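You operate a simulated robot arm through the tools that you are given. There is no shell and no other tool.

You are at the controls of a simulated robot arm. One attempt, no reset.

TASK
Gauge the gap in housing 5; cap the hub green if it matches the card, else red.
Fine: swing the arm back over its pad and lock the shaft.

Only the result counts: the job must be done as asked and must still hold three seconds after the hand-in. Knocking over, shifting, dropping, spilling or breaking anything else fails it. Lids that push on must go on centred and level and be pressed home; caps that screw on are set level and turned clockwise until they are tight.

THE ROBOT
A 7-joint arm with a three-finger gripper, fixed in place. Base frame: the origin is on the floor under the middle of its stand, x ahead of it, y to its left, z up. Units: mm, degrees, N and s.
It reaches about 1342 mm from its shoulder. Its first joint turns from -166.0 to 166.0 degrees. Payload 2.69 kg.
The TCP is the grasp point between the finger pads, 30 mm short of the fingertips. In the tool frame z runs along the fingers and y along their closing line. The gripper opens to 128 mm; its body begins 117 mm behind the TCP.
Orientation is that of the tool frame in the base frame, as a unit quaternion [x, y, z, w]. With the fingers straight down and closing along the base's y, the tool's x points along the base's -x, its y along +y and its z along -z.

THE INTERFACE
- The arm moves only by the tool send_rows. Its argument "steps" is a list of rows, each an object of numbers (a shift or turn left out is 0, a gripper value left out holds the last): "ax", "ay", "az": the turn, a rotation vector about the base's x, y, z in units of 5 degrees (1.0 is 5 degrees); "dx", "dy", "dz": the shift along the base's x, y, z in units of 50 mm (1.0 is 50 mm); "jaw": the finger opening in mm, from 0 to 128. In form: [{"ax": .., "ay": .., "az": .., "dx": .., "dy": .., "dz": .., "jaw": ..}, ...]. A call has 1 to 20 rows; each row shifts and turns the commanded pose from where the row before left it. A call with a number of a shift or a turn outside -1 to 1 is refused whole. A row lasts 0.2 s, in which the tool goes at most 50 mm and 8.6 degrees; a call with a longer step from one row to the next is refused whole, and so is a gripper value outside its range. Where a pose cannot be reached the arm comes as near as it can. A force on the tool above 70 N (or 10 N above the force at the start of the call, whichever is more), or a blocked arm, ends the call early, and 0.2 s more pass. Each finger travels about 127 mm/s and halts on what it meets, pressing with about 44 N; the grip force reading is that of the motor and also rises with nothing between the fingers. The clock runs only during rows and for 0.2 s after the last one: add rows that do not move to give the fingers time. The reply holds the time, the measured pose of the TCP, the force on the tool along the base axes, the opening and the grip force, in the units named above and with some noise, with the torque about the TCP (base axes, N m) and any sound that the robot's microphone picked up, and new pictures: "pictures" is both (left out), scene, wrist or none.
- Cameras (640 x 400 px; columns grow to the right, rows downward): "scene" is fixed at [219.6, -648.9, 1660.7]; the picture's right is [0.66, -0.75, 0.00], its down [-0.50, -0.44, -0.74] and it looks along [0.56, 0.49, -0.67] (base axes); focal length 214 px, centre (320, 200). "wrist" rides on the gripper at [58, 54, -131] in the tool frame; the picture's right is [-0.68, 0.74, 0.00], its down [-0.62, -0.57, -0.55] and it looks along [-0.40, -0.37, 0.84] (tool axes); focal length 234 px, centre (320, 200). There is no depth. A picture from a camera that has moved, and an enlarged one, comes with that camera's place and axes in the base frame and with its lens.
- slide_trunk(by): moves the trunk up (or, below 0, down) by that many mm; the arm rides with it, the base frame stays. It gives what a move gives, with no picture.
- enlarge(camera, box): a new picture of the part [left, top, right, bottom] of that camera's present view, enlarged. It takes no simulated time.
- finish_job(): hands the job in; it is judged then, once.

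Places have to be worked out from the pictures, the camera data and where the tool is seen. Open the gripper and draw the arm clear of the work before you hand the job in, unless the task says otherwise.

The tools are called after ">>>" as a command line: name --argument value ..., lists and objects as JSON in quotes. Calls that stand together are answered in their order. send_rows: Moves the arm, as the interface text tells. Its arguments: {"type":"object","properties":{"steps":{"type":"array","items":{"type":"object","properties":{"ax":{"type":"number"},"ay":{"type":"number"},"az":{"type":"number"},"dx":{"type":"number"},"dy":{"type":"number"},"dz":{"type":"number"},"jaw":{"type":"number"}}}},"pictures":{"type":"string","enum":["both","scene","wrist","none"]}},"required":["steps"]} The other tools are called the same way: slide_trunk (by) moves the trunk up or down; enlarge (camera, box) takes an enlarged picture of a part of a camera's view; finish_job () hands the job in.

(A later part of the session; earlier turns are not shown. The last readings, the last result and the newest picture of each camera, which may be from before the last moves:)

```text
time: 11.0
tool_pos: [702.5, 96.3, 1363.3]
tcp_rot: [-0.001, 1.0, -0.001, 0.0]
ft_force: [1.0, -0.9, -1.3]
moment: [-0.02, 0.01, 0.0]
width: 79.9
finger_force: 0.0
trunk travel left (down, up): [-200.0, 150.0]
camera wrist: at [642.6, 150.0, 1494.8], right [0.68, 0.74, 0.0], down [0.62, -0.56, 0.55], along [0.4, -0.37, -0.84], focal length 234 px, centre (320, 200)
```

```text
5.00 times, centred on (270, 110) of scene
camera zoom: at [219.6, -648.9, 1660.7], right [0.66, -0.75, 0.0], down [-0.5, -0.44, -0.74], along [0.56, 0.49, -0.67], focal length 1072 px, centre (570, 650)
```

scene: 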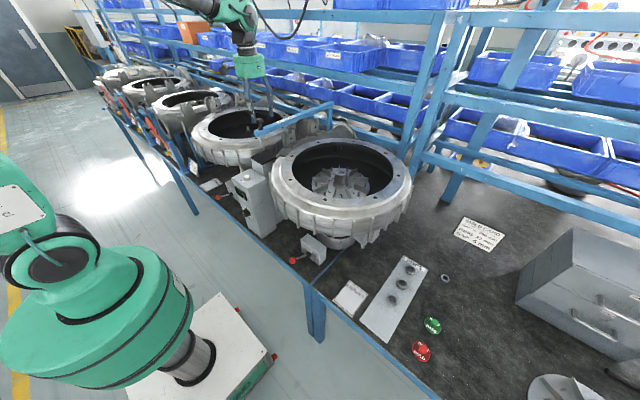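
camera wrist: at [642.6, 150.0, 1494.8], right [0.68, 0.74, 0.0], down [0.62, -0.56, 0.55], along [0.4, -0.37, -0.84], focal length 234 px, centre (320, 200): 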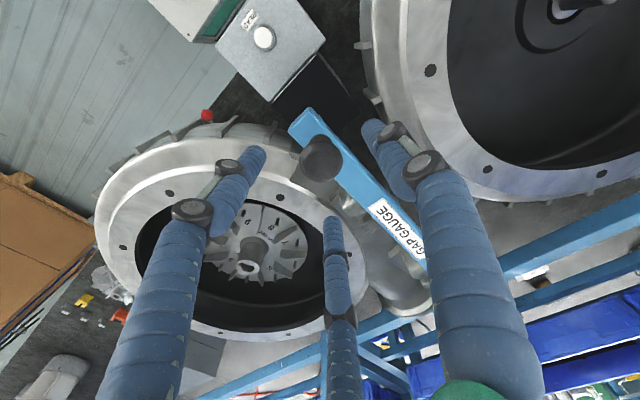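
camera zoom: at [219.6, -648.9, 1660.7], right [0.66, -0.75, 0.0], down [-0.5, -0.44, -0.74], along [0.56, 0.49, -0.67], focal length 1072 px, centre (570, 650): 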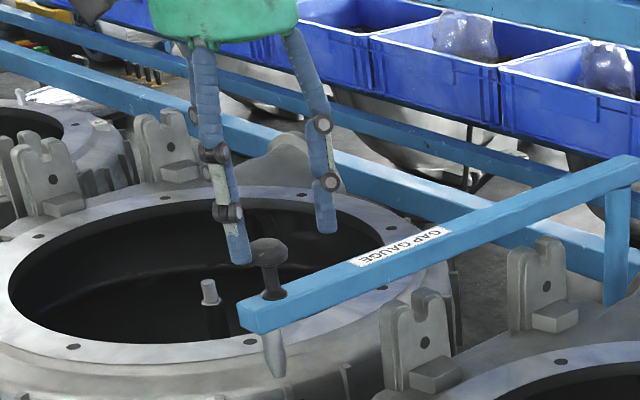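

The knob is well centred between the fingers (within about 3 mm). I'll descend to grasp height and close to 46 mm around the knob.

>>> send_rows --steps '[{"dz": -0.42, "dy": 0.03}, {"dz": -0.42, "dx": -0.02}, {"jaw": 60}, {"jaw": 46}, {}]' --pictures "both"

>>> enlarge --camera "wrist" --box '[240, 100, 440, 260]'

>>> enlarge --camera "scene" --box '[220, 70, 320, 150]'

```text
time: 12.2
tool_pos: [697.7, 100.5, 1323.9]
tcp_rot: [0.0, 1.0, 0.0, 0.0]
ft_force: [-0.4, 0.8, 0.0]
moment: [0.0, 0.0, 0.02]
width: 45.8
finger_force: 0.0
trunk travel left (down, up): [-200.0, 150.0]
camera wrist: at [639.0, 154.3, 1454.1], right [0.68, 0.74, 0.0], down [0.62, -0.56, 0.55], along [0.4, -0.37, -0.84], focal length 234 px, centre (320, 200)
```

scene: 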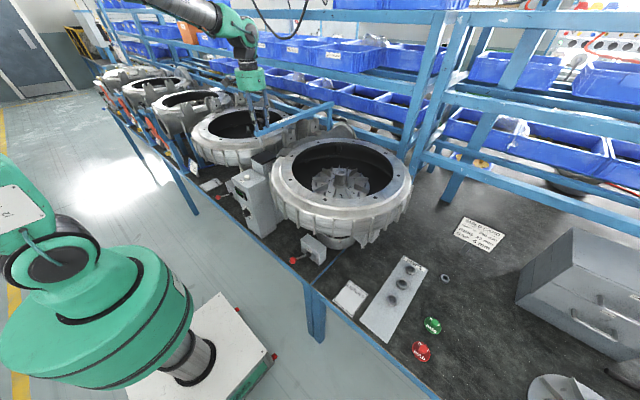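
wrist: 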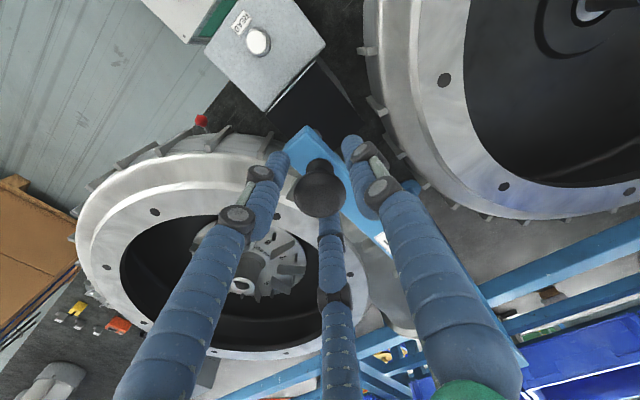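

```text
2.50 times, centred on (340, 180) of wrist
camera zoom: at [639.0, 154.3, 1454.1], right [0.68, 0.74, 0.0], down [0.62, -0.56, 0.55], along [0.4, -0.37, -0.84], focal length 585 px, centre (270, 250)
```

zoom: 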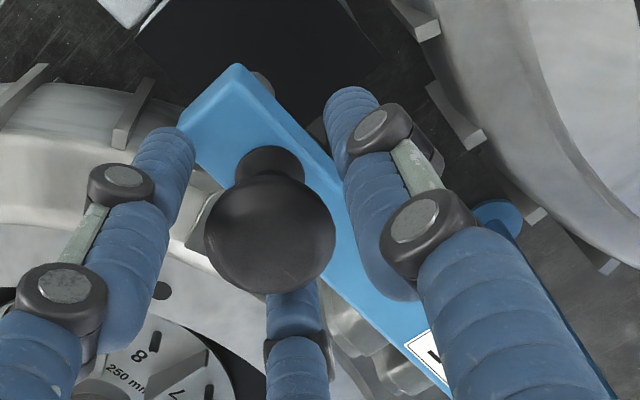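

```text
5.00 times, centred on (270, 110) of scene
camera zoom: at [219.6, -648.9, 1660.7], right [0.66, -0.75, 0.0], down [-0.5, -0.44, -0.74], along [0.56, 0.49, -0.67], focal length 1072 px, centre (570, 650)
```

zoom: 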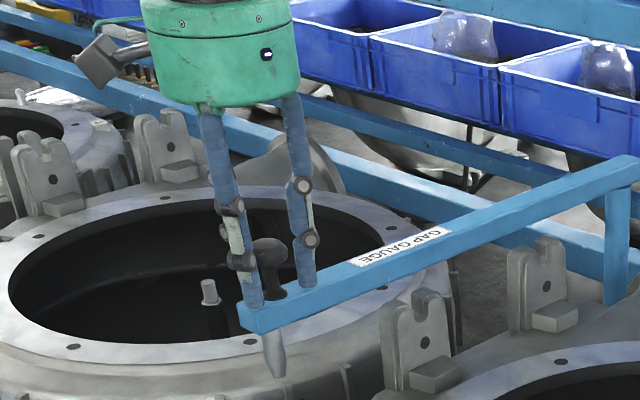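

The knob is caged and centred with no forces. I'll swing the gauge arm around its post in small arc steps, first about half way.

>>> send_rows --steps '[{"dx": 0.007, "dy": -0.366}, {"dx": 0.007, "dy": -0.366}, {"dx": 0.038, "dy": -0.365}, {"dx": 0.038, "dy": -0.365}, {"dx": 0.07, "dy": -0.359}, {"dx": 0.07, "dy": -0.359}, {"dx": 0.101, "dy": -0.353}, {"dx": 0.101, "dy": -0.353}, {"dx": 0.131, "dy": -0.342}, {"dx": 0.131, "dy": -0.342}, {}]' --pictures "both"

>>> enlarge --camera "wrist" --box '[240, 100, 440, 260]'

>>> enlarge --camera "scene" --box '[240, 70, 400, 190]'

```text
time: 14.6
tool_pos: [735.5, -81.8, 1323.6]
tcp_rot: [0.0, 1.0, 0.0, -0.001]
ft_force: [-0.2, -1.0, 0.2]
moment: [0.02, -0.01, -0.01]
width: 46.0
finger_force: 0.2
trunk travel left (down, up): [-200.0, 150.0]
camera wrist: at [675.1, -27.5, 1454.1], right [0.68, 0.74, 0.0], down [0.62, -0.57, 0.55], along [0.4, -0.37, -0.84], focal length 234 px, centre (320, 200)
```

scene: 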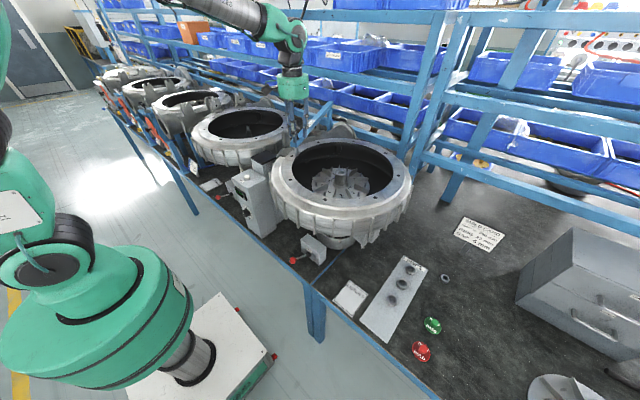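
wrist: 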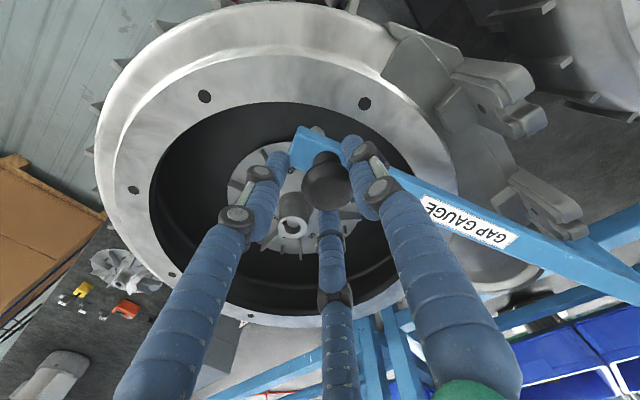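

```text
2.50 times, centred on (340, 180) of wrist
camera zoom: at [675.1, -27.5, 1454.1], right [0.68, 0.74, 0.0], down [0.62, -0.57, 0.55], along [0.4, -0.37, -0.84], focal length 585 px, centre (270, 250)
```

zoom: 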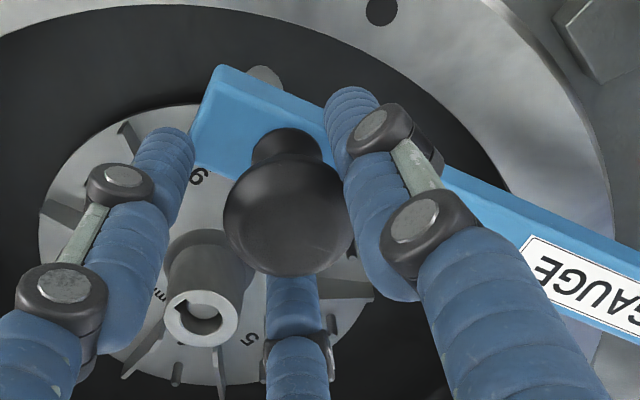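

```text
3.33 times, centred on (320, 130) of scene
camera zoom: at [219.6, -648.9, 1660.7], right [0.66, -0.75, 0.0], down [-0.5, -0.44, -0.74], along [0.56, 0.49, -0.67], focal length 715 px, centre (320, 433)
```

zoom: 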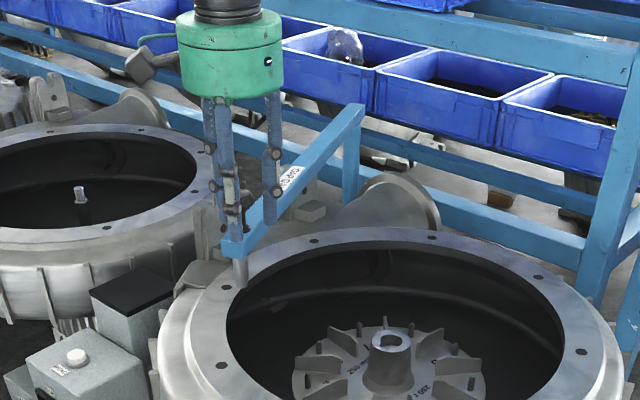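

The arm swings freely with the knob lagging about 5 mm inside the cage. I'll continue the arc to the hub.

>>> send_rows --steps '[{"dx": 0.161, "dy": -0.329}, {"dx": 0.161, "dy": -0.329}, {"dx": 0.189, "dy": -0.314}, {"dx": 0.189, "dy": -0.314}, {"dx": 0.215, "dy": -0.297}, {"dx": 0.215, "dy": -0.297}, {"dx": 0.24, "dy": -0.276}, {"dx": 0.24, "dy": -0.276}, {"dx": 0.264, "dy": -0.255}, {"dx": 0.264, "dy": -0.255}, {}]' --pictures "both"

>>> enlarge --camera "wrist" --box '[240, 100, 440, 260]'

>>> enlarge --camera "scene" --box '[270, 100, 410, 220]'

```text
time: 17.0
tool_pos: [841.9, -226.3, 1322.7]
tcp_rot: [0.0, 1.0, 0.0, -0.001]
ft_force: [1.0, 0.6, 0.1]
moment: [0.05, 0.03, 0.02]
width: 46.0
finger_force: 0.0
trunk travel left (down, up): [-200.0, 150.0]
camera wrist: at [783.3, -172.8, 1452.3], right [0.68, 0.74, 0.0], down [0.62, -0.57, 0.55], along [0.4, -0.37, -0.84], focal length 234 px, centre (320, 200)
```

scene: 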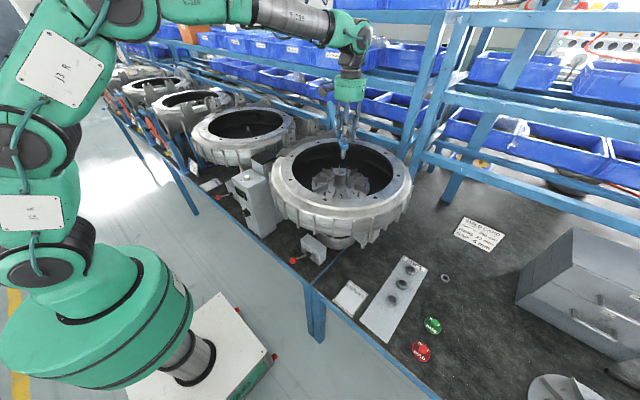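
wrist: 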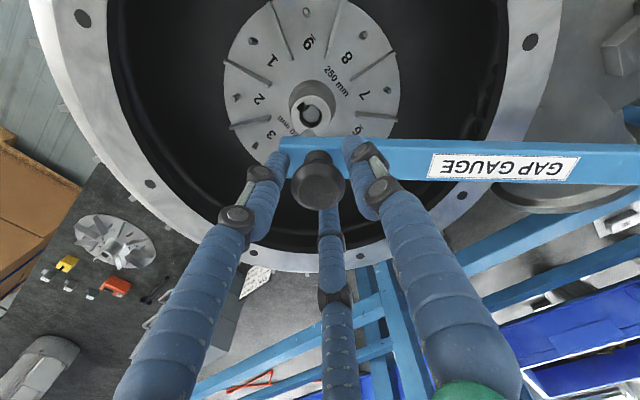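

```text
2.50 times, centred on (340, 180) of wrist
camera zoom: at [783.3, -172.8, 1452.3], right [0.68, 0.74, 0.0], down [0.62, -0.57, 0.55], along [0.4, -0.37, -0.84], focal length 585 px, centre (270, 250)
```

zoom: 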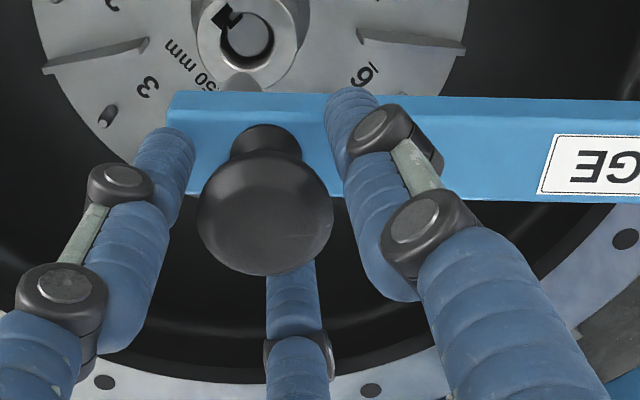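

```text
3.33 times, centred on (340, 160) of scene
camera zoom: at [219.6, -648.9, 1660.7], right [0.66, -0.75, 0.0], down [-0.5, -0.44, -0.74], along [0.56, 0.49, -0.67], focal length 715 px, centre (253, 333)
```

zoom: 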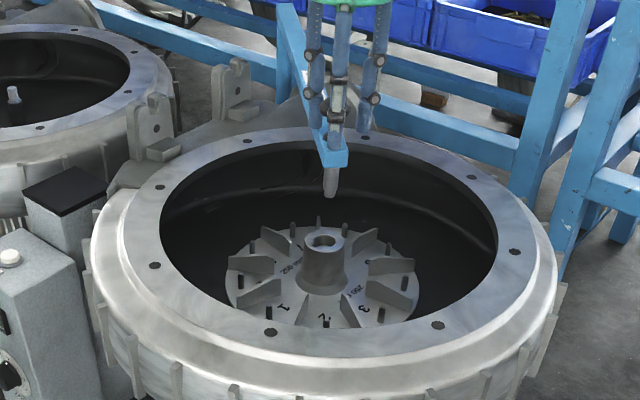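

The arm is nearly over the hub. From several views the hub top is at about (829.5, -231.5, 1153) and the probe tip about (829, -234, 1218). I'll zoom in on both views to check that the tip is over the hub.

>>> enlarge --camera "wrist" --box '[270, 70, 350, 150]'

>>> enlarge --camera "scene" --box '[320, 130, 370, 190]'

>>> enlarge --camera "scene" --box '[225, 165, 275, 205]'

```text
5.00 times, centred on (310, 110) of wrist
camera zoom: at [783.3, -172.8, 1452.3], right [0.68, 0.74, 0.0], down [0.62, -0.57, 0.55], along [0.4, -0.37, -0.84], focal length 1171 px, centre (370, 650)
```

zoom: 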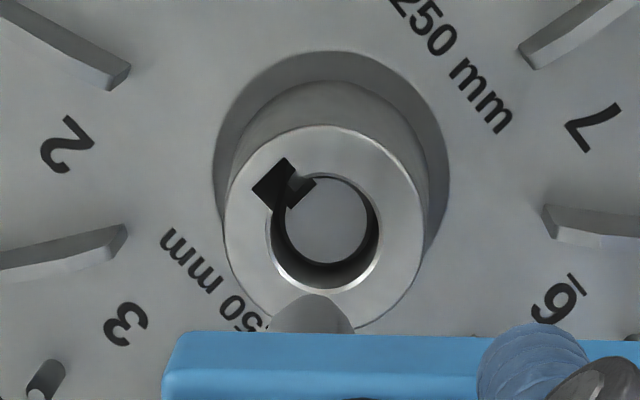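

```text
6.67 times, centred on (345, 160) of scene
camera zoom: at [219.6, -648.9, 1660.7], right [0.66, -0.75, 0.0], down [-0.5, -0.44, -0.74], along [0.56, 0.49, -0.67], focal length 1430 px, centre (153, 467)
```

zoom: 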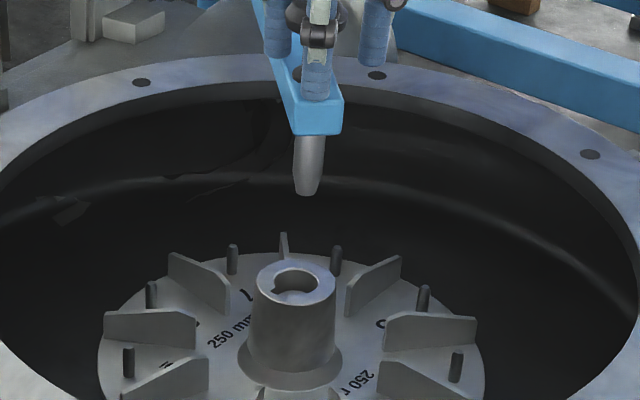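

```text
10.00 times, centred on (250, 185) of scene
camera zoom: at [219.6, -648.9, 1660.7], right [0.66, -0.75, 0.0], down [-0.5, -0.44, -0.74], along [0.56, 0.49, -0.67], focal length 2145 px, centre (1020, 350)
```

zoom: 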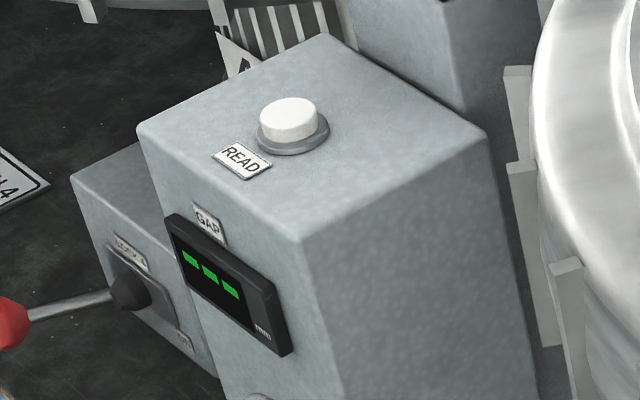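

Both views put the tip directly over the hub centre, within about 1 mm. I'll open, lift clear, and go back to the READ button using the pose that worked before.

>>> send_rows --steps '[{"jaw": 80}, {"jaw": 80}, {"dz": 0.7}, {"dz": 0.8}, {"dz": 0.8}, {}]' --pictures "scene"

>>> enlarge --camera "scene" --box '[300, 90, 400, 190]'

```text
time: 18.4
tool_pos: [839.7, -228.7, 1439.7]
tcp_rot: [-0.001, 1.0, 0.0, 0.0]
ft_force: [-0.5, -0.4, -0.2]
moment: [0.01, -0.03, 0.03]
width: 79.7
finger_force: 0.0
trunk travel left (down, up): [-200.0, 150.0]
```

scene: 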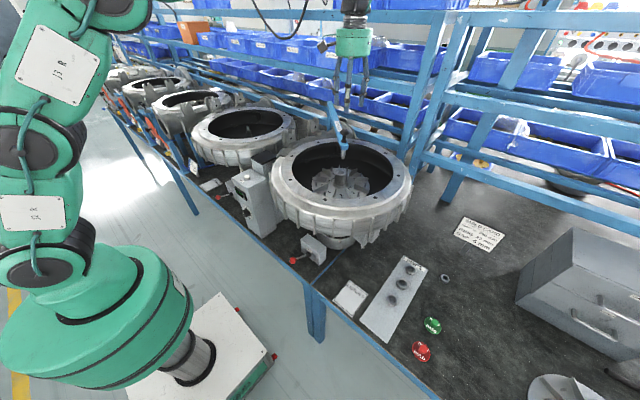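

```text
4.00 times, centred on (350, 140) of scene
camera zoom: at [219.6, -648.9, 1660.7], right [0.66, -0.75, 0.0], down [-0.5, -0.44, -0.74], along [0.56, 0.49, -0.67], focal length 858 px, centre (200, 440)
```

zoom: 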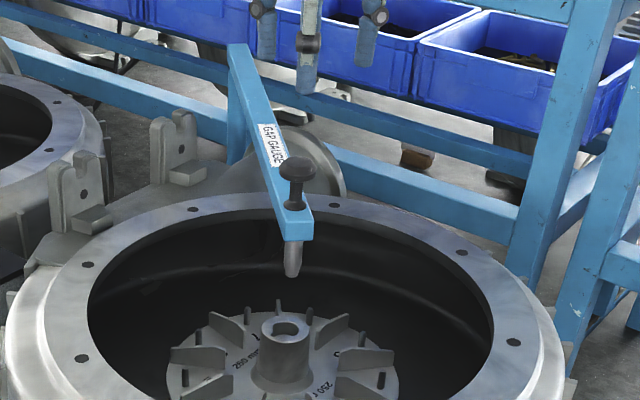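

The gauge stays over the hub. Now I'll travel to the READ button, closing the fingers and tilting back as before.

>>> send_rows --steps '[{"dx": -0.58, "dy": 0.72, "jaw": 0}, {"dx": -0.58, "dy": 0.72}, {"dx": -0.58, "dy": 0.72}, {"dx": -0.58, "dy": 0.72}, {"dx": -0.58, "dy": 0.72, "ay": -0.8}, {"dx": -0.58, "dy": 0.72, "ay": -0.8}, {"dx": -0.58, "dy": 0.72, "ay": -0.8}, {"dx": -0.58, "dy": 0.72, "ay": -0.8}, {"dx": -0.58, "dy": 0.72, "ay": -0.8}, {}]' --pictures "none"

```text
time: 20.6
tool_pos: [578.1, 99.1, 1436.3]
tcp_rot: [0.0, 0.985, 0.0, 0.175]
ft_force: [-1.0, 0.3, 0.6]
moment: [-0.02, -0.07, -0.02]
width: 2.1
finger_force: 31.4
trunk travel left (down, up): [-200.0, 150.0]
```

I'm above the button and descending to just over it.

>>> send_rows --steps '[{"dz": -0.95, "dx": -0.03, "dy": -0.04}, {"dz": -0.95}, {"dz": -0.95}, {"dz": -0.95}, {"dz": -0.95}, {"dz": -0.9}, {}]' --pictures "wrist"

>>> enlarge --camera "wrist" --box '[230, 60, 420, 200]'

```text
time: 22.2
tool_pos: [575.4, 94.6, 1154.0]
tcp_rot: [0.0, 0.985, 0.0, 0.173]
ft_force: [0.2, 0.0, -0.8]
moment: [-0.04, 0.02, -0.02]
width: 2.1
finger_force: 31.2
trunk travel left (down, up): [-200.0, 150.0]
camera wrist: at [474.5, 148.0, 1257.6], right [0.64, 0.74, 0.23], down [0.39, -0.57, 0.73], along [0.67, -0.37, -0.65], focal length 234 px, centre (320, 200)
```

wrist: 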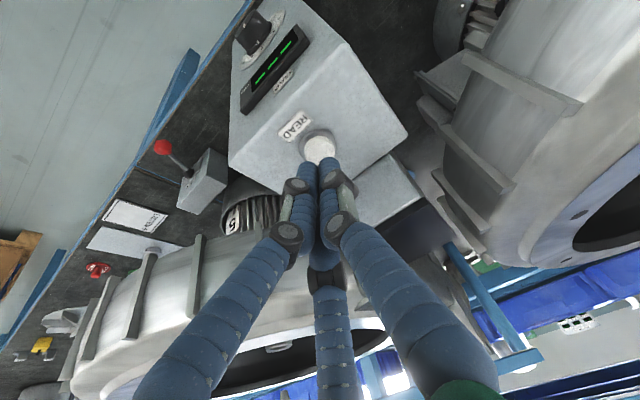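

```text
2.86 times, centred on (325, 130) of wrist
camera zoom: at [474.5, 148.0, 1257.6], right [0.64, 0.74, 0.23], down [0.39, -0.57, 0.73], along [0.67, -0.37, -0.65], focal length 669 px, centre (306, 400)
```

zoom: 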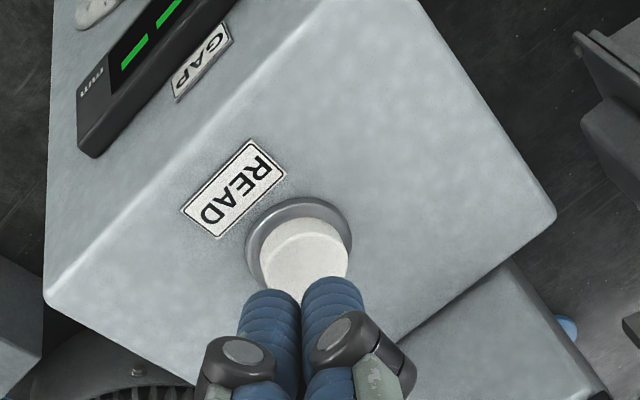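

The fingertips are lined up with the button, so I'll press until it clicks and look at the display.

>>> send_rows --steps '[{"dz": -0.26, "dx": 0.02}, {"dz": -0.1}, {}]' --pictures "wrist"

>>> enlarge --camera "wrist" --box '[220, 10, 340, 130]'

>>> enlarge --camera "scene" --box '[235, 180, 267, 200]'

```text
time: 23.0
tool_pos: [577.6, 96.2, 1138.9]
tcp_rot: [-0.001, 0.985, 0.0, 0.174]
ft_force: [-1.7, -1.3, 4.0]
moment: [-0.06, 0.06, 0.0]
width: 2.1
finger_force: 31.5
trunk travel left (down, up): [-200.0, 150.0]
heard: click
camera wrist: at [476.8, 148.7, 1240.9], right [0.63, 0.74, 0.23], down [0.39, -0.56, 0.73], along [0.67, -0.37, -0.65], focal length 234 px, centre (320, 200)
```

wrist: 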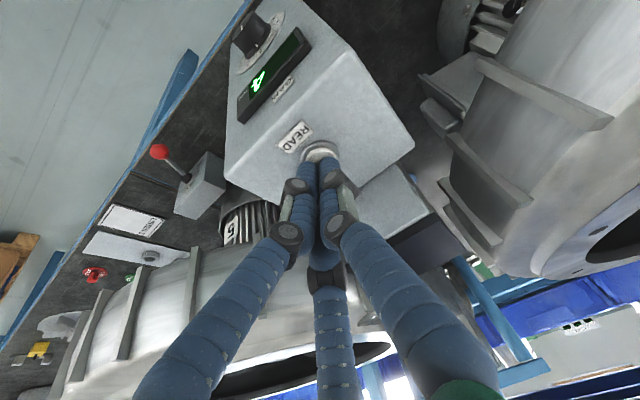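

```text
3.33 times, centred on (280, 70) of wrist
camera zoom: at [476.8, 148.7, 1240.9], right [0.63, 0.74, 0.23], down [0.39, -0.56, 0.73], along [0.67, -0.37, -0.65], focal length 781 px, centre (453, 633)
```

zoom: 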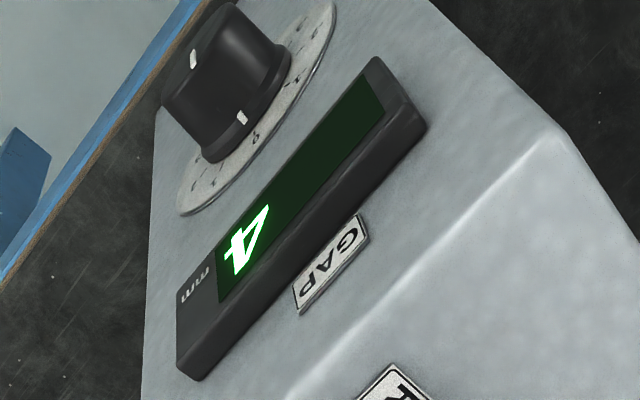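

```text
16.00 times, centred on (251, 190) of scene
camera zoom: at [219.6, -648.9, 1660.7], right [0.66, -0.75, 0.0], down [-0.5, -0.44, -0.74], along [0.56, 0.49, -0.67], focal length 3432 px, centre (1424, 360)
```

zoom: 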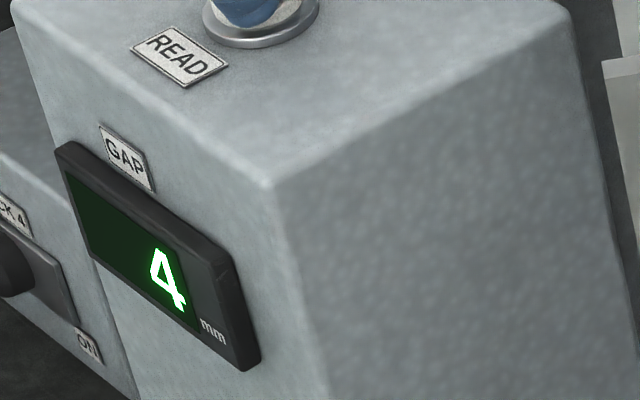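

The display reads 4 mm against the card's 6 mm. I'll lift off, see whether the reading persists, and get a square view of the TRIM dial to be sure it is really at 0.

>>> send_rows --steps '[{"dz": 0.6}, {"dz": 0.6}, {}]' --pictures "wrist"

>>> enlarge --camera "scene" --box '[235, 180, 267, 200]'

>>> enlarge --camera "wrist" --box '[220, 0, 340, 120]'

```text
time: 23.8
tool_pos: [579.3, 95.9, 1197.7]
tcp_rot: [0.0, 0.985, 0.0, 0.174]
ft_force: [-0.9, 0.7, -0.3]
moment: [0.01, -0.03, 0.01]
width: 2.1
finger_force: 31.4
trunk travel left (down, up): [-200.0, 150.0]
camera wrist: at [476.8, 149.3, 1301.1], right [0.64, 0.74, 0.23], down [0.39, -0.57, 0.73], along [0.67, -0.37, -0.65], focal length 234 px, centre (320, 200)
```

wrist: 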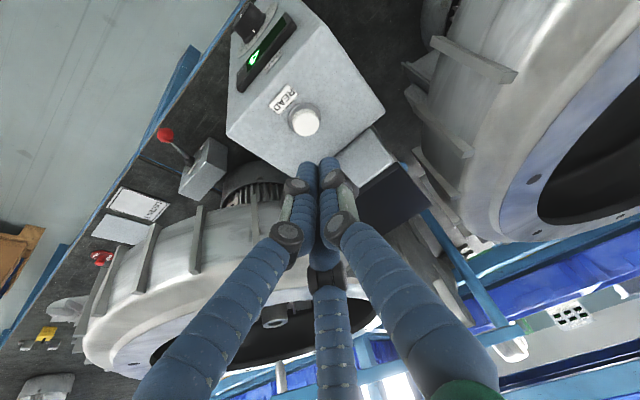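

```text
16.00 times, centred on (251, 190) of scene
camera zoom: at [219.6, -648.9, 1660.7], right [0.66, -0.75, 0.0], down [-0.5, -0.44, -0.74], along [0.56, 0.49, -0.67], focal length 3432 px, centre (1424, 360)
```

zoom: 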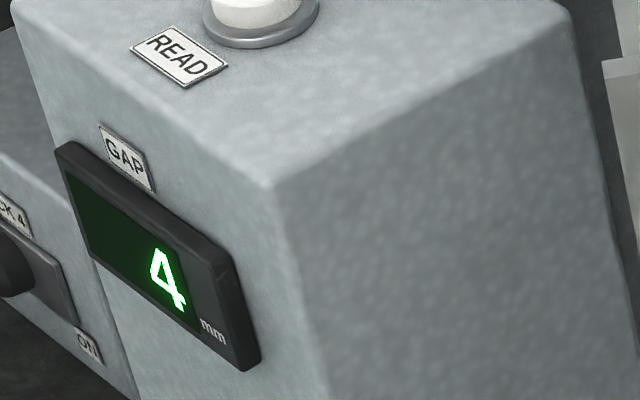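

```text
3.33 times, centred on (280, 60) of wrist
camera zoom: at [476.8, 149.3, 1301.1], right [0.64, 0.74, 0.23], down [0.39, -0.57, 0.73], along [0.67, -0.37, -0.65], focal length 781 px, centre (453, 667)
```

zoom: 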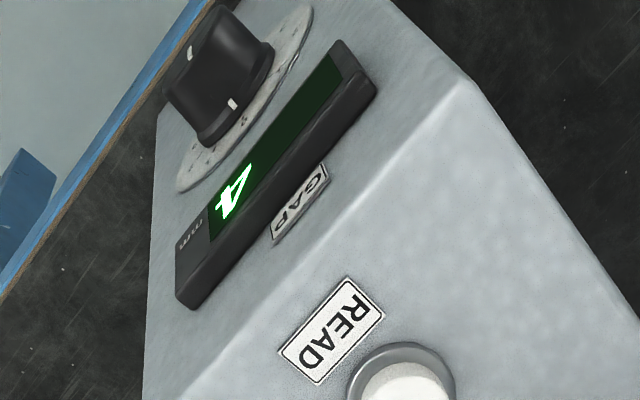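

The reading holds at 4 mm, and it was dashes when parked, so this is a genuine reading. I'll back off towards -x to view the dial face squarely and confirm the trim.

>>> send_rows --steps '[{"dx": -0.9, "dz": 0.2}, {"dx": -0.9}, {"dx": -0.9}, {"dz": -0.7}, {"dz": -0.7}, {"dz": -0.5}, {}]' --pictures "wrist"

>>> enlarge --camera "wrist" --box '[250, 40, 410, 170]'

```text
time: 25.4
tool_pos: [444.7, 95.5, 1113.8]
tcp_rot: [0.0, 0.985, 0.0, 0.173]
ft_force: [-0.9, 0.0, 0.1]
moment: [-0.01, -0.01, -0.01]
width: 2.0
finger_force: 31.5
trunk travel left (down, up): [-200.0, 150.0]
camera wrist: at [343.9, 149.3, 1215.9], right [0.64, 0.74, 0.23], down [0.39, -0.57, 0.73], along [0.67, -0.37, -0.65], focal length 234 px, centre (320, 200)
```

wrist: 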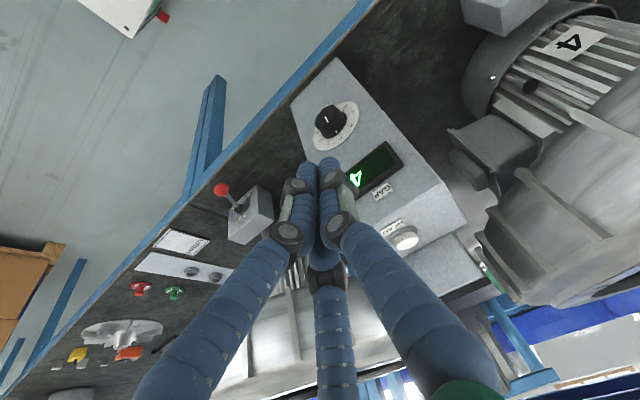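

```text
3.08 times, centred on (330, 105) of wrist
camera zoom: at [343.9, 149.3, 1215.9], right [0.64, 0.74, 0.23], down [0.39, -0.57, 0.73], along [0.67, -0.37, -0.65], focal length 720 px, centre (289, 492)
```

zoom: 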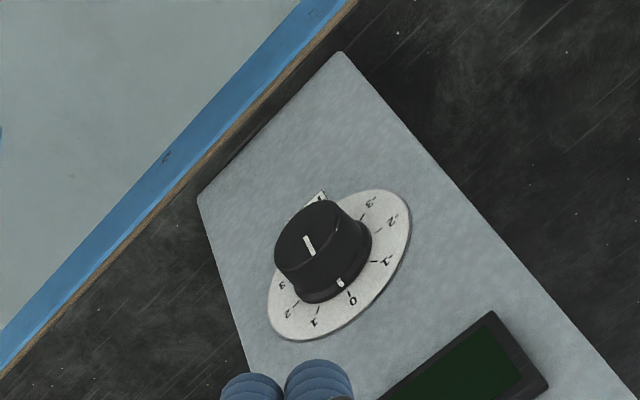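

The TRIM pointer is squarely at 0, so the true gap is 4 mm, not 6, and the hub gets the red HOLD cap. First I'll swing the gauge back over its pad to free the hub: go up, straighten, and return above the knob.

>>> send_rows --steps '[{"dz": 0.93}, {"dz": 0.93}, {"dz": 0.93}, {"dz": 0.93, "ay": 0.8}, {"dz": 0.93, "ay": 0.8}, {"dz": 0.93, "ay": 0.8}, {"dz": 0.93, "ay": 0.8}, {"ay": 0.8}, {"jaw": 80}]' --pictures "none"

>>> send_rows --steps '[{"dx": 0.72, "dy": -0.585}, {"dx": 0.72, "dy": -0.585}, {"dx": 0.72, "dy": -0.585}, {"dx": 0.72, "dy": -0.585}, {"dx": 0.72, "dy": -0.585}, {"dx": 0.72, "dy": -0.585}, {"dx": 0.72, "dy": -0.585}, {"dx": 0.72, "dy": -0.585}, {"dx": 0.72, "dy": -0.585}, {"dx": 0.72, "dy": -0.585}, {"dx": 0.72, "dy": -0.585}, {}]' --pictures "both"

>>> enlarge --camera "wrist" --box '[240, 100, 440, 260]'

```text
time: 27.4
tool_pos: [446.0, 94.5, 1437.4]
tcp_rot: [0.0, 1.0, 0.0, -0.001]
ft_force: [0.6, -0.4, -0.5]
moment: [-0.03, 0.05, 0.01]
width: 80.6
finger_force: 0.3
trunk travel left (down, up): [-200.0, 150.0]
```

```text
time: 30.0
tool_pos: [838.0, -224.6, 1436.0]
tcp_rot: [-0.001, 1.0, 0.0, -0.001]
ft_force: [0.3, 0.0, -0.6]
moment: [0.05, 0.04, -0.01]
width: 80.2
finger_force: 0.1
trunk travel left (down, up): [-200.0, 150.0]
camera wrist: at [778.7, -171.9, 1567.4], right [0.68, 0.74, 0.0], down [0.62, -0.57, 0.55], along [0.4, -0.37, -0.84], focal length 234 px, centre (320, 200)
```

scene: 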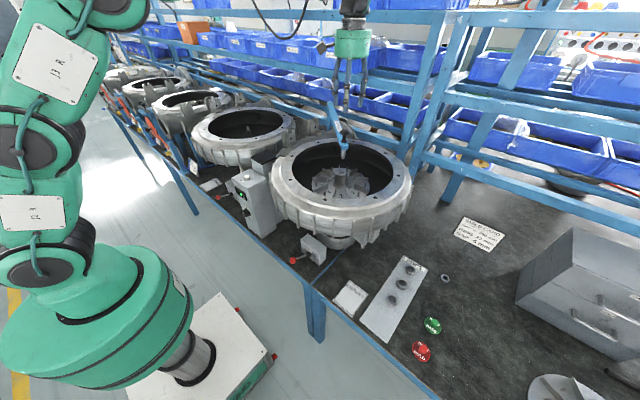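
wrist: 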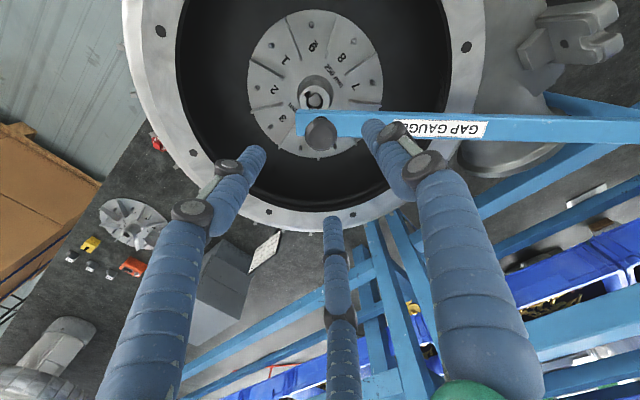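

```text
2.50 times, centred on (340, 180) of wrist
camera zoom: at [778.7, -171.9, 1567.4], right [0.68, 0.74, 0.0], down [0.62, -0.57, 0.55], along [0.4, -0.37, -0.84], focal length 585 px, centre (270, 250)
```

zoom: 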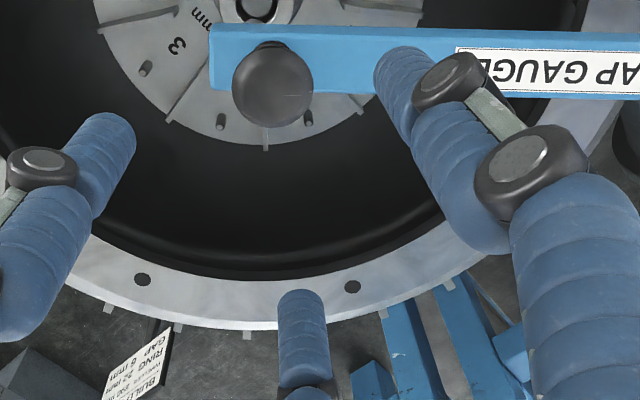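

The knob is at (836.5, -223.5), right under the gripper. All three knob positions fit a circle about (1135, 93) with a radius of 435. I'll descend and close loosely around the knob.

>>> send_rows --steps '[{"dz": -0.75, "dx": -0.03, "dy": 0.02}, {"dz": -0.75}, {"dz": -0.76}, {"jaw": 55}, {"jaw": 40}, {}]' --pictures "wrist"

>>> enlarge --camera "wrist" --box '[240, 100, 440, 260]'

```text
time: 31.4
tool_pos: [838.6, -224.1, 1324.5]
tcp_rot: [-0.001, 1.0, 0.0, 0.0]
ft_force: [0.5, 0.5, -0.2]
moment: [0.0, 0.0, -0.06]
width: 40.2
finger_force: 0.1
trunk travel left (down, up): [-200.0, 150.0]
camera wrist: at [779.5, -170.8, 1454.8], right [0.68, 0.74, 0.0], down [0.62, -0.56, 0.55], along [0.4, -0.37, -0.84], focal length 234 px, centre (320, 200)
```

wrist: 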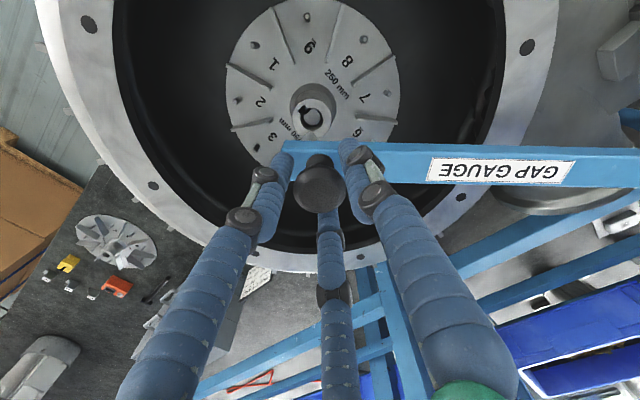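

```text
2.50 times, centred on (340, 180) of wrist
camera zoom: at [779.5, -170.8, 1454.8], right [0.68, 0.74, 0.0], down [0.62, -0.56, 0.55], along [0.4, -0.37, -0.84], focal length 585 px, centre (270, 250)
```

zoom: 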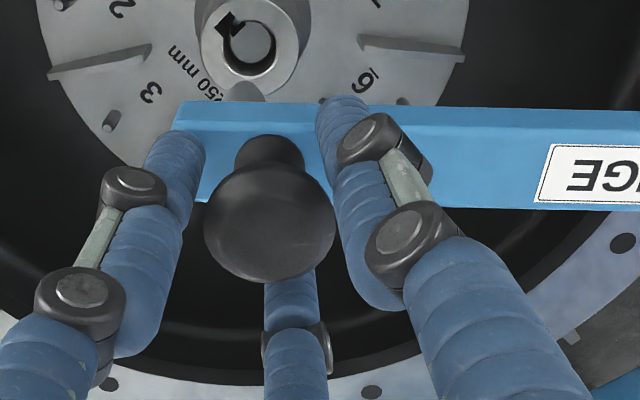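

Caged with no contact force. I'll swing back along the arc to the pad.

>>> send_rows --steps '[{"dx": -0.256, "dy": 0.262}, {"dx": -0.256, "dy": 0.262}, {"dx": -0.233, "dy": 0.284}, {"dx": -0.233, "dy": 0.284}, {"dx": -0.209, "dy": 0.301}, {"dx": -0.209, "dy": 0.301}, {"dx": -0.182, "dy": 0.318}, {"dx": -0.182, "dy": 0.318}, {"dx": -0.154, "dy": 0.333}, {"dx": -0.154, "dy": 0.333}, {"dx": -0.127, "dy": 0.344}, {"dx": -0.127, "dy": 0.344}, {"dx": -0.096, "dy": 0.354}, {"dx": -0.096, "dy": 0.354}, {"dx": -0.067, "dy": 0.36}, {"dx": -0.067, "dy": 0.36}, {"dx": -0.036, "dy": 0.365}, {"dx": -0.036, "dy": 0.365}, {"dx": -0.005, "dy": 0.3}, {}]' --pictures "both"

>>> enlarge --camera "wrist" --box '[240, 100, 440, 260]'

>>> enlarge --camera "scene" --box '[240, 95, 340, 155]'

```text
time: 35.6
tool_pos: [703.1, 84.4, 1325.3]
tcp_rot: [0.001, 1.0, 0.0, -0.001]
ft_force: [-3.9, -0.7, 2.5]
moment: [-0.01, 0.07, -0.08]
width: 42.4
finger_force: 1.3
trunk travel left (down, up): [-200.0, 150.0]
camera wrist: at [643.4, 138.2, 1456.1], right [0.68, 0.74, 0.0], down [0.62, -0.57, 0.55], along [0.4, -0.37, -0.84], focal length 234 px, centre (320, 200)
```

scene: 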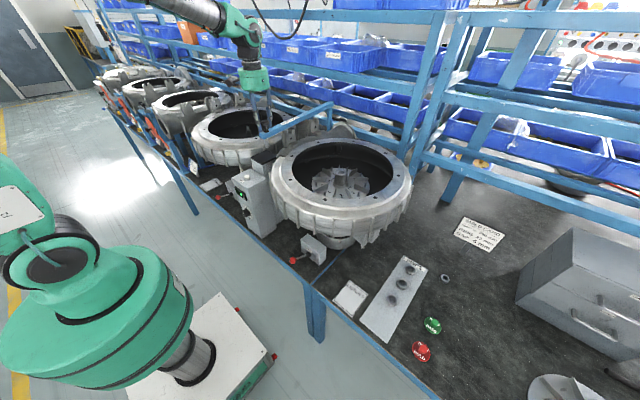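
wrist: 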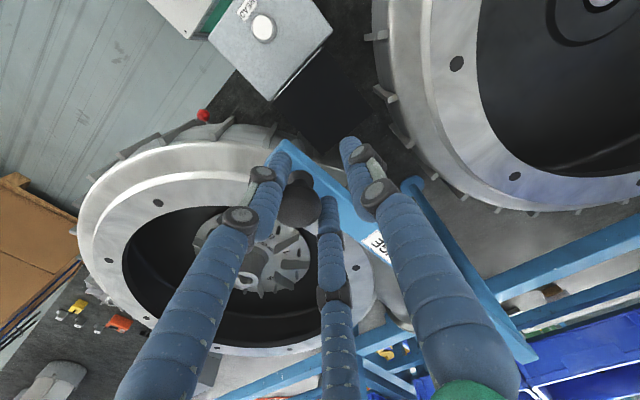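

```text
2.50 times, centred on (340, 180) of wrist
camera zoom: at [643.4, 138.2, 1456.1], right [0.68, 0.74, 0.0], down [0.62, -0.57, 0.55], along [0.4, -0.37, -0.84], focal length 585 px, centre (270, 250)
```

zoom: 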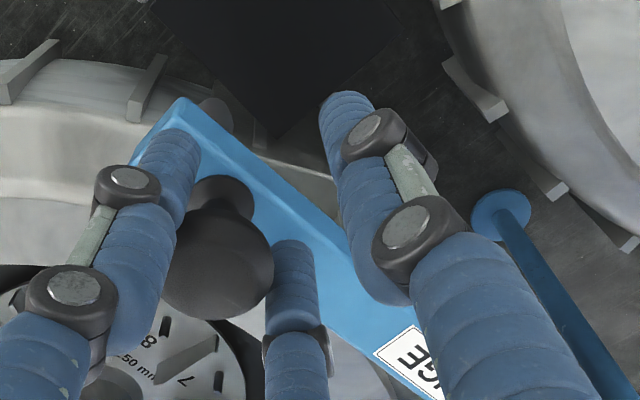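

```text
6.40 times, centred on (290, 125) of scene
camera zoom: at [219.6, -648.9, 1660.7], right [0.66, -0.75, 0.0], down [-0.5, -0.44, -0.74], along [0.56, 0.49, -0.67], focal length 1373 px, centre (512, 680)
```

zoom: 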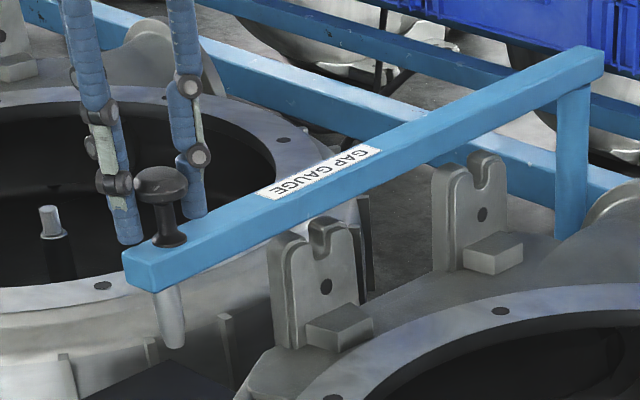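

The knob slipped between the two -y fingers and lags: it is at about (699.5, 66), still about 33 mm short of its original spot. I'll open, recentre on the knob, and grip it firmly for the last stretch.

>>> send_rows --steps '[{"jaw": 60}, {"jaw": 85}, {}, {"dx": -0.07, "dy": -0.18}, {"dy": -0.17}, {}]' --pictures "wrist"

>>> enlarge --camera "wrist" --box '[240, 100, 440, 260]'

```text
time: 37.0
tool_pos: [698.5, 65.8, 1325.3]
tcp_rot: [0.001, 1.0, -0.001, 0.0]
ft_force: [-0.1, 0.5, -0.6]
moment: [0.0, -0.02, 0.02]
width: 86.0
finger_force: 0.3
trunk travel left (down, up): [-200.0, 150.0]
camera wrist: at [638.8, 120.1, 1456.3], right [0.68, 0.74, 0.0], down [0.62, -0.57, 0.55], along [0.4, -0.37, -0.84], focal length 234 px, centre (320, 200)
```

wrist: 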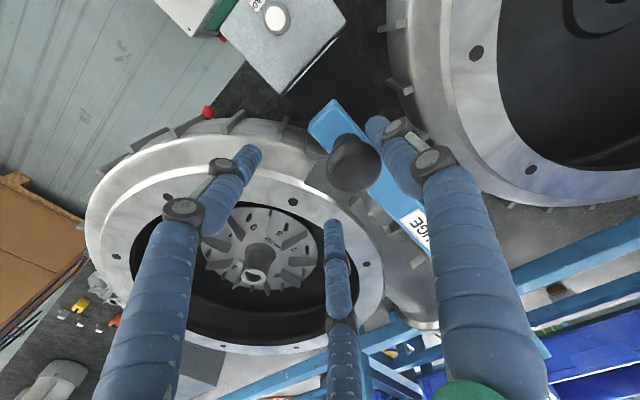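

```text
2.50 times, centred on (340, 180) of wrist
camera zoom: at [638.8, 120.1, 1456.3], right [0.68, 0.74, 0.0], down [0.62, -0.57, 0.55], along [0.4, -0.37, -0.84], focal length 585 px, centre (270, 250)
```

zoom: 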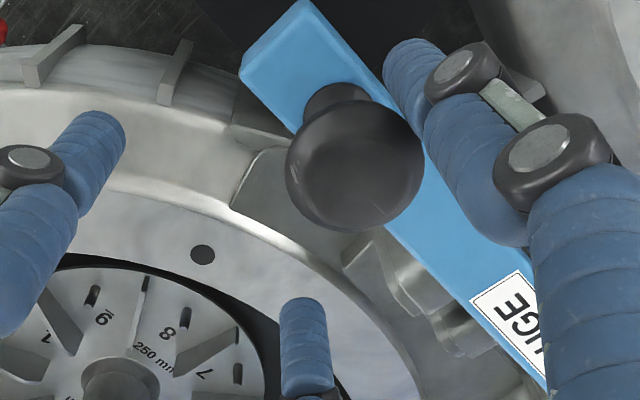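

The knob now appears at about (700, 93), close to its original (700.5, 99). I'll check from the scene camera whether it has settled.

>>> send_rows --steps '[{}, {}]' --pictures "wrist"

>>> enlarge --camera "scene" --box '[240, 95, 340, 155]'

>>> enlarge --camera "scene" --box '[240, 120, 290, 170]'

>>> enlarge --camera "wrist" --box '[240, 60, 440, 260]'

```text
time: 37.6
tool_pos: [699.1, 67.0, 1325.7]
tcp_rot: [-0.001, 1.0, 0.001, 0.0]
ft_force: [-0.3, 0.9, -1.1]
moment: [-0.02, 0.0, 0.02]
width: 85.7
finger_force: 0.5
trunk travel left (down, up): [-200.0, 150.0]
camera wrist: at [638.9, 120.2, 1456.4], right [0.68, 0.74, 0.0], down [0.62, -0.56, 0.55], along [0.4, -0.37, -0.84], focal length 234 px, centre (320, 200)
```

wrist: 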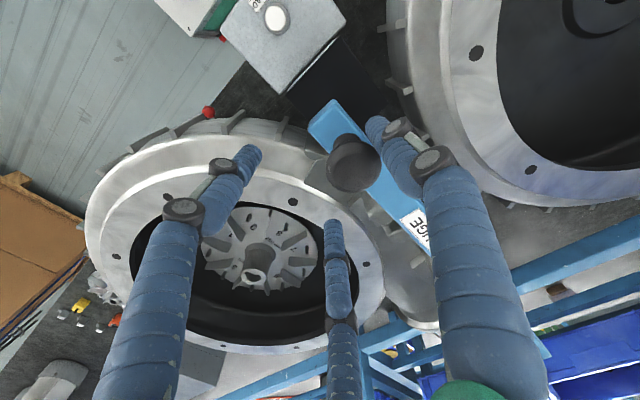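

```text
6.40 times, centred on (290, 125) of scene
camera zoom: at [219.6, -648.9, 1660.7], right [0.66, -0.75, 0.0], down [-0.5, -0.44, -0.74], along [0.56, 0.49, -0.67], focal length 1373 px, centre (512, 680)
```

zoom: 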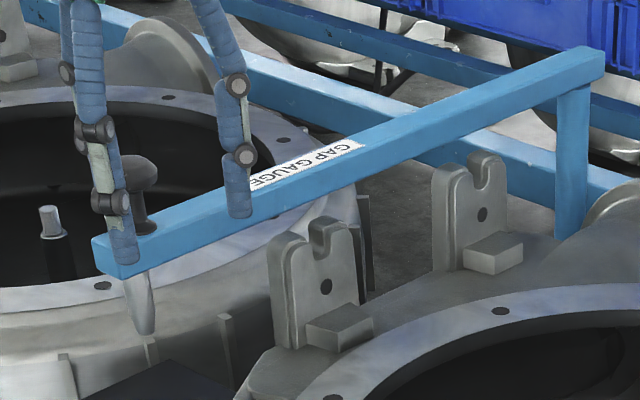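

```text
8.00 times, centred on (265, 145) of scene
camera zoom: at [219.6, -648.9, 1660.7], right [0.66, -0.75, 0.0], down [-0.5, -0.44, -0.74], along [0.56, 0.49, -0.67], focal length 1716 px, centre (760, 640)
```

zoom: 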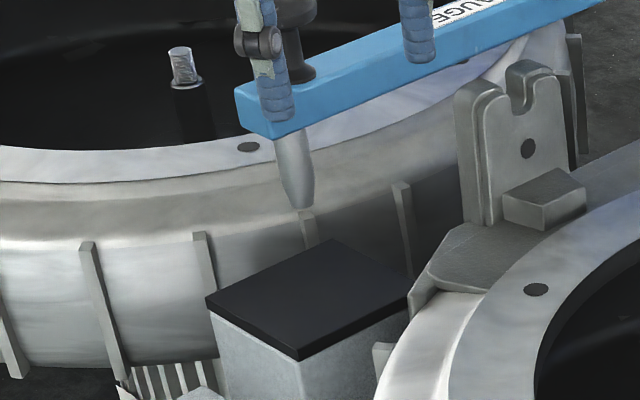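

```text
2.00 times, centred on (340, 160) of wrist
camera zoom: at [638.9, 120.2, 1456.4], right [0.68, 0.74, 0.0], down [0.62, -0.56, 0.55], along [0.4, -0.37, -0.84], focal length 468 px, centre (280, 280)
```

zoom: 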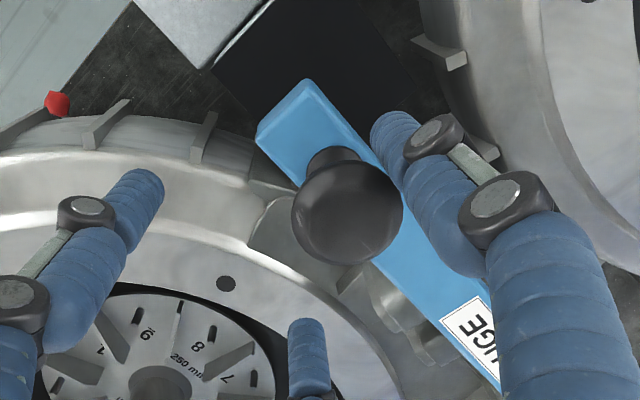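

The arm is settled about 6 mm short of its original parked position. I'll recentre, grip the knob gently and ease it the last few mm to (700.5, 99.3).

>>> send_rows --steps '[{"dx": 0.03, "dy": 0.27}, {"dy": 0.27}, {"jaw": 50}, {"jaw": 32}, {}, {}]' --pictures "wrist"

>>> send_rows --steps '[{"dy": 0.06}, {"dy": 0.06}, {}]' --pictures "wrist"

>>> enlarge --camera "scene" --box '[240, 120, 290, 170]'

```text
time: 39.0
tool_pos: [701.2, 92.1, 1325.0]
tcp_rot: [0.0, 1.0, 0.0, 0.0]
ft_force: [-4.3, 1.6, -0.7]
moment: [0.04, 0.02, 0.19]
width: 33.8
finger_force: 45.2
trunk travel left (down, up): [-200.0, 150.0]
camera wrist: at [642.0, 146.3, 1455.5], right [0.68, 0.74, 0.0], down [0.62, -0.56, 0.55], along [0.4, -0.37, -0.84], focal length 234 px, centre (320, 200)
```

wrist: 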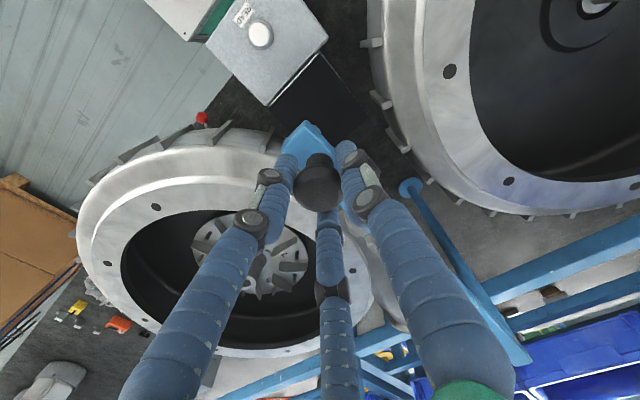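

```text
time: 39.8
tool_pos: [700.8, 98.9, 1325.5]
tcp_rot: [-0.001, 1.0, 0.0, 0.0]
ft_force: [-1.5, -1.2, 1.0]
moment: [0.15, -0.11, 0.21]
width: 33.6
finger_force: 44.6
trunk travel left (down, up): [-200.0, 150.0]
camera wrist: at [641.0, 151.8, 1455.5], right [0.68, 0.74, 0.0], down [0.62, -0.56, 0.55], along [0.4, -0.37, -0.84], focal length 234 px, centre (320, 200)
```

wrist: 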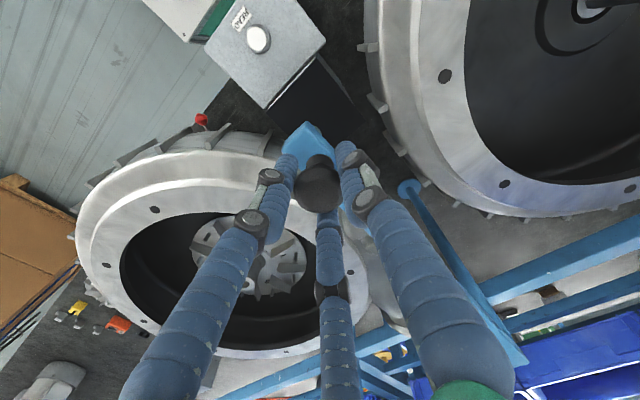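

```text
8.00 times, centred on (265, 145) of scene
camera zoom: at [219.6, -648.9, 1660.7], right [0.66, -0.75, 0.0], down [-0.5, -0.44, -0.74], along [0.56, 0.49, -0.67], focal length 1716 px, centre (760, 640)
```

zoom: 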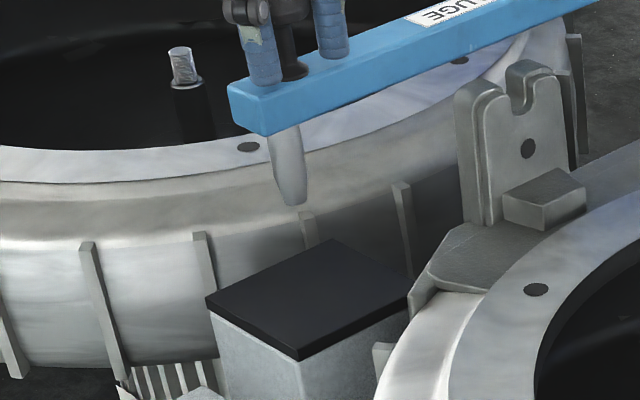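

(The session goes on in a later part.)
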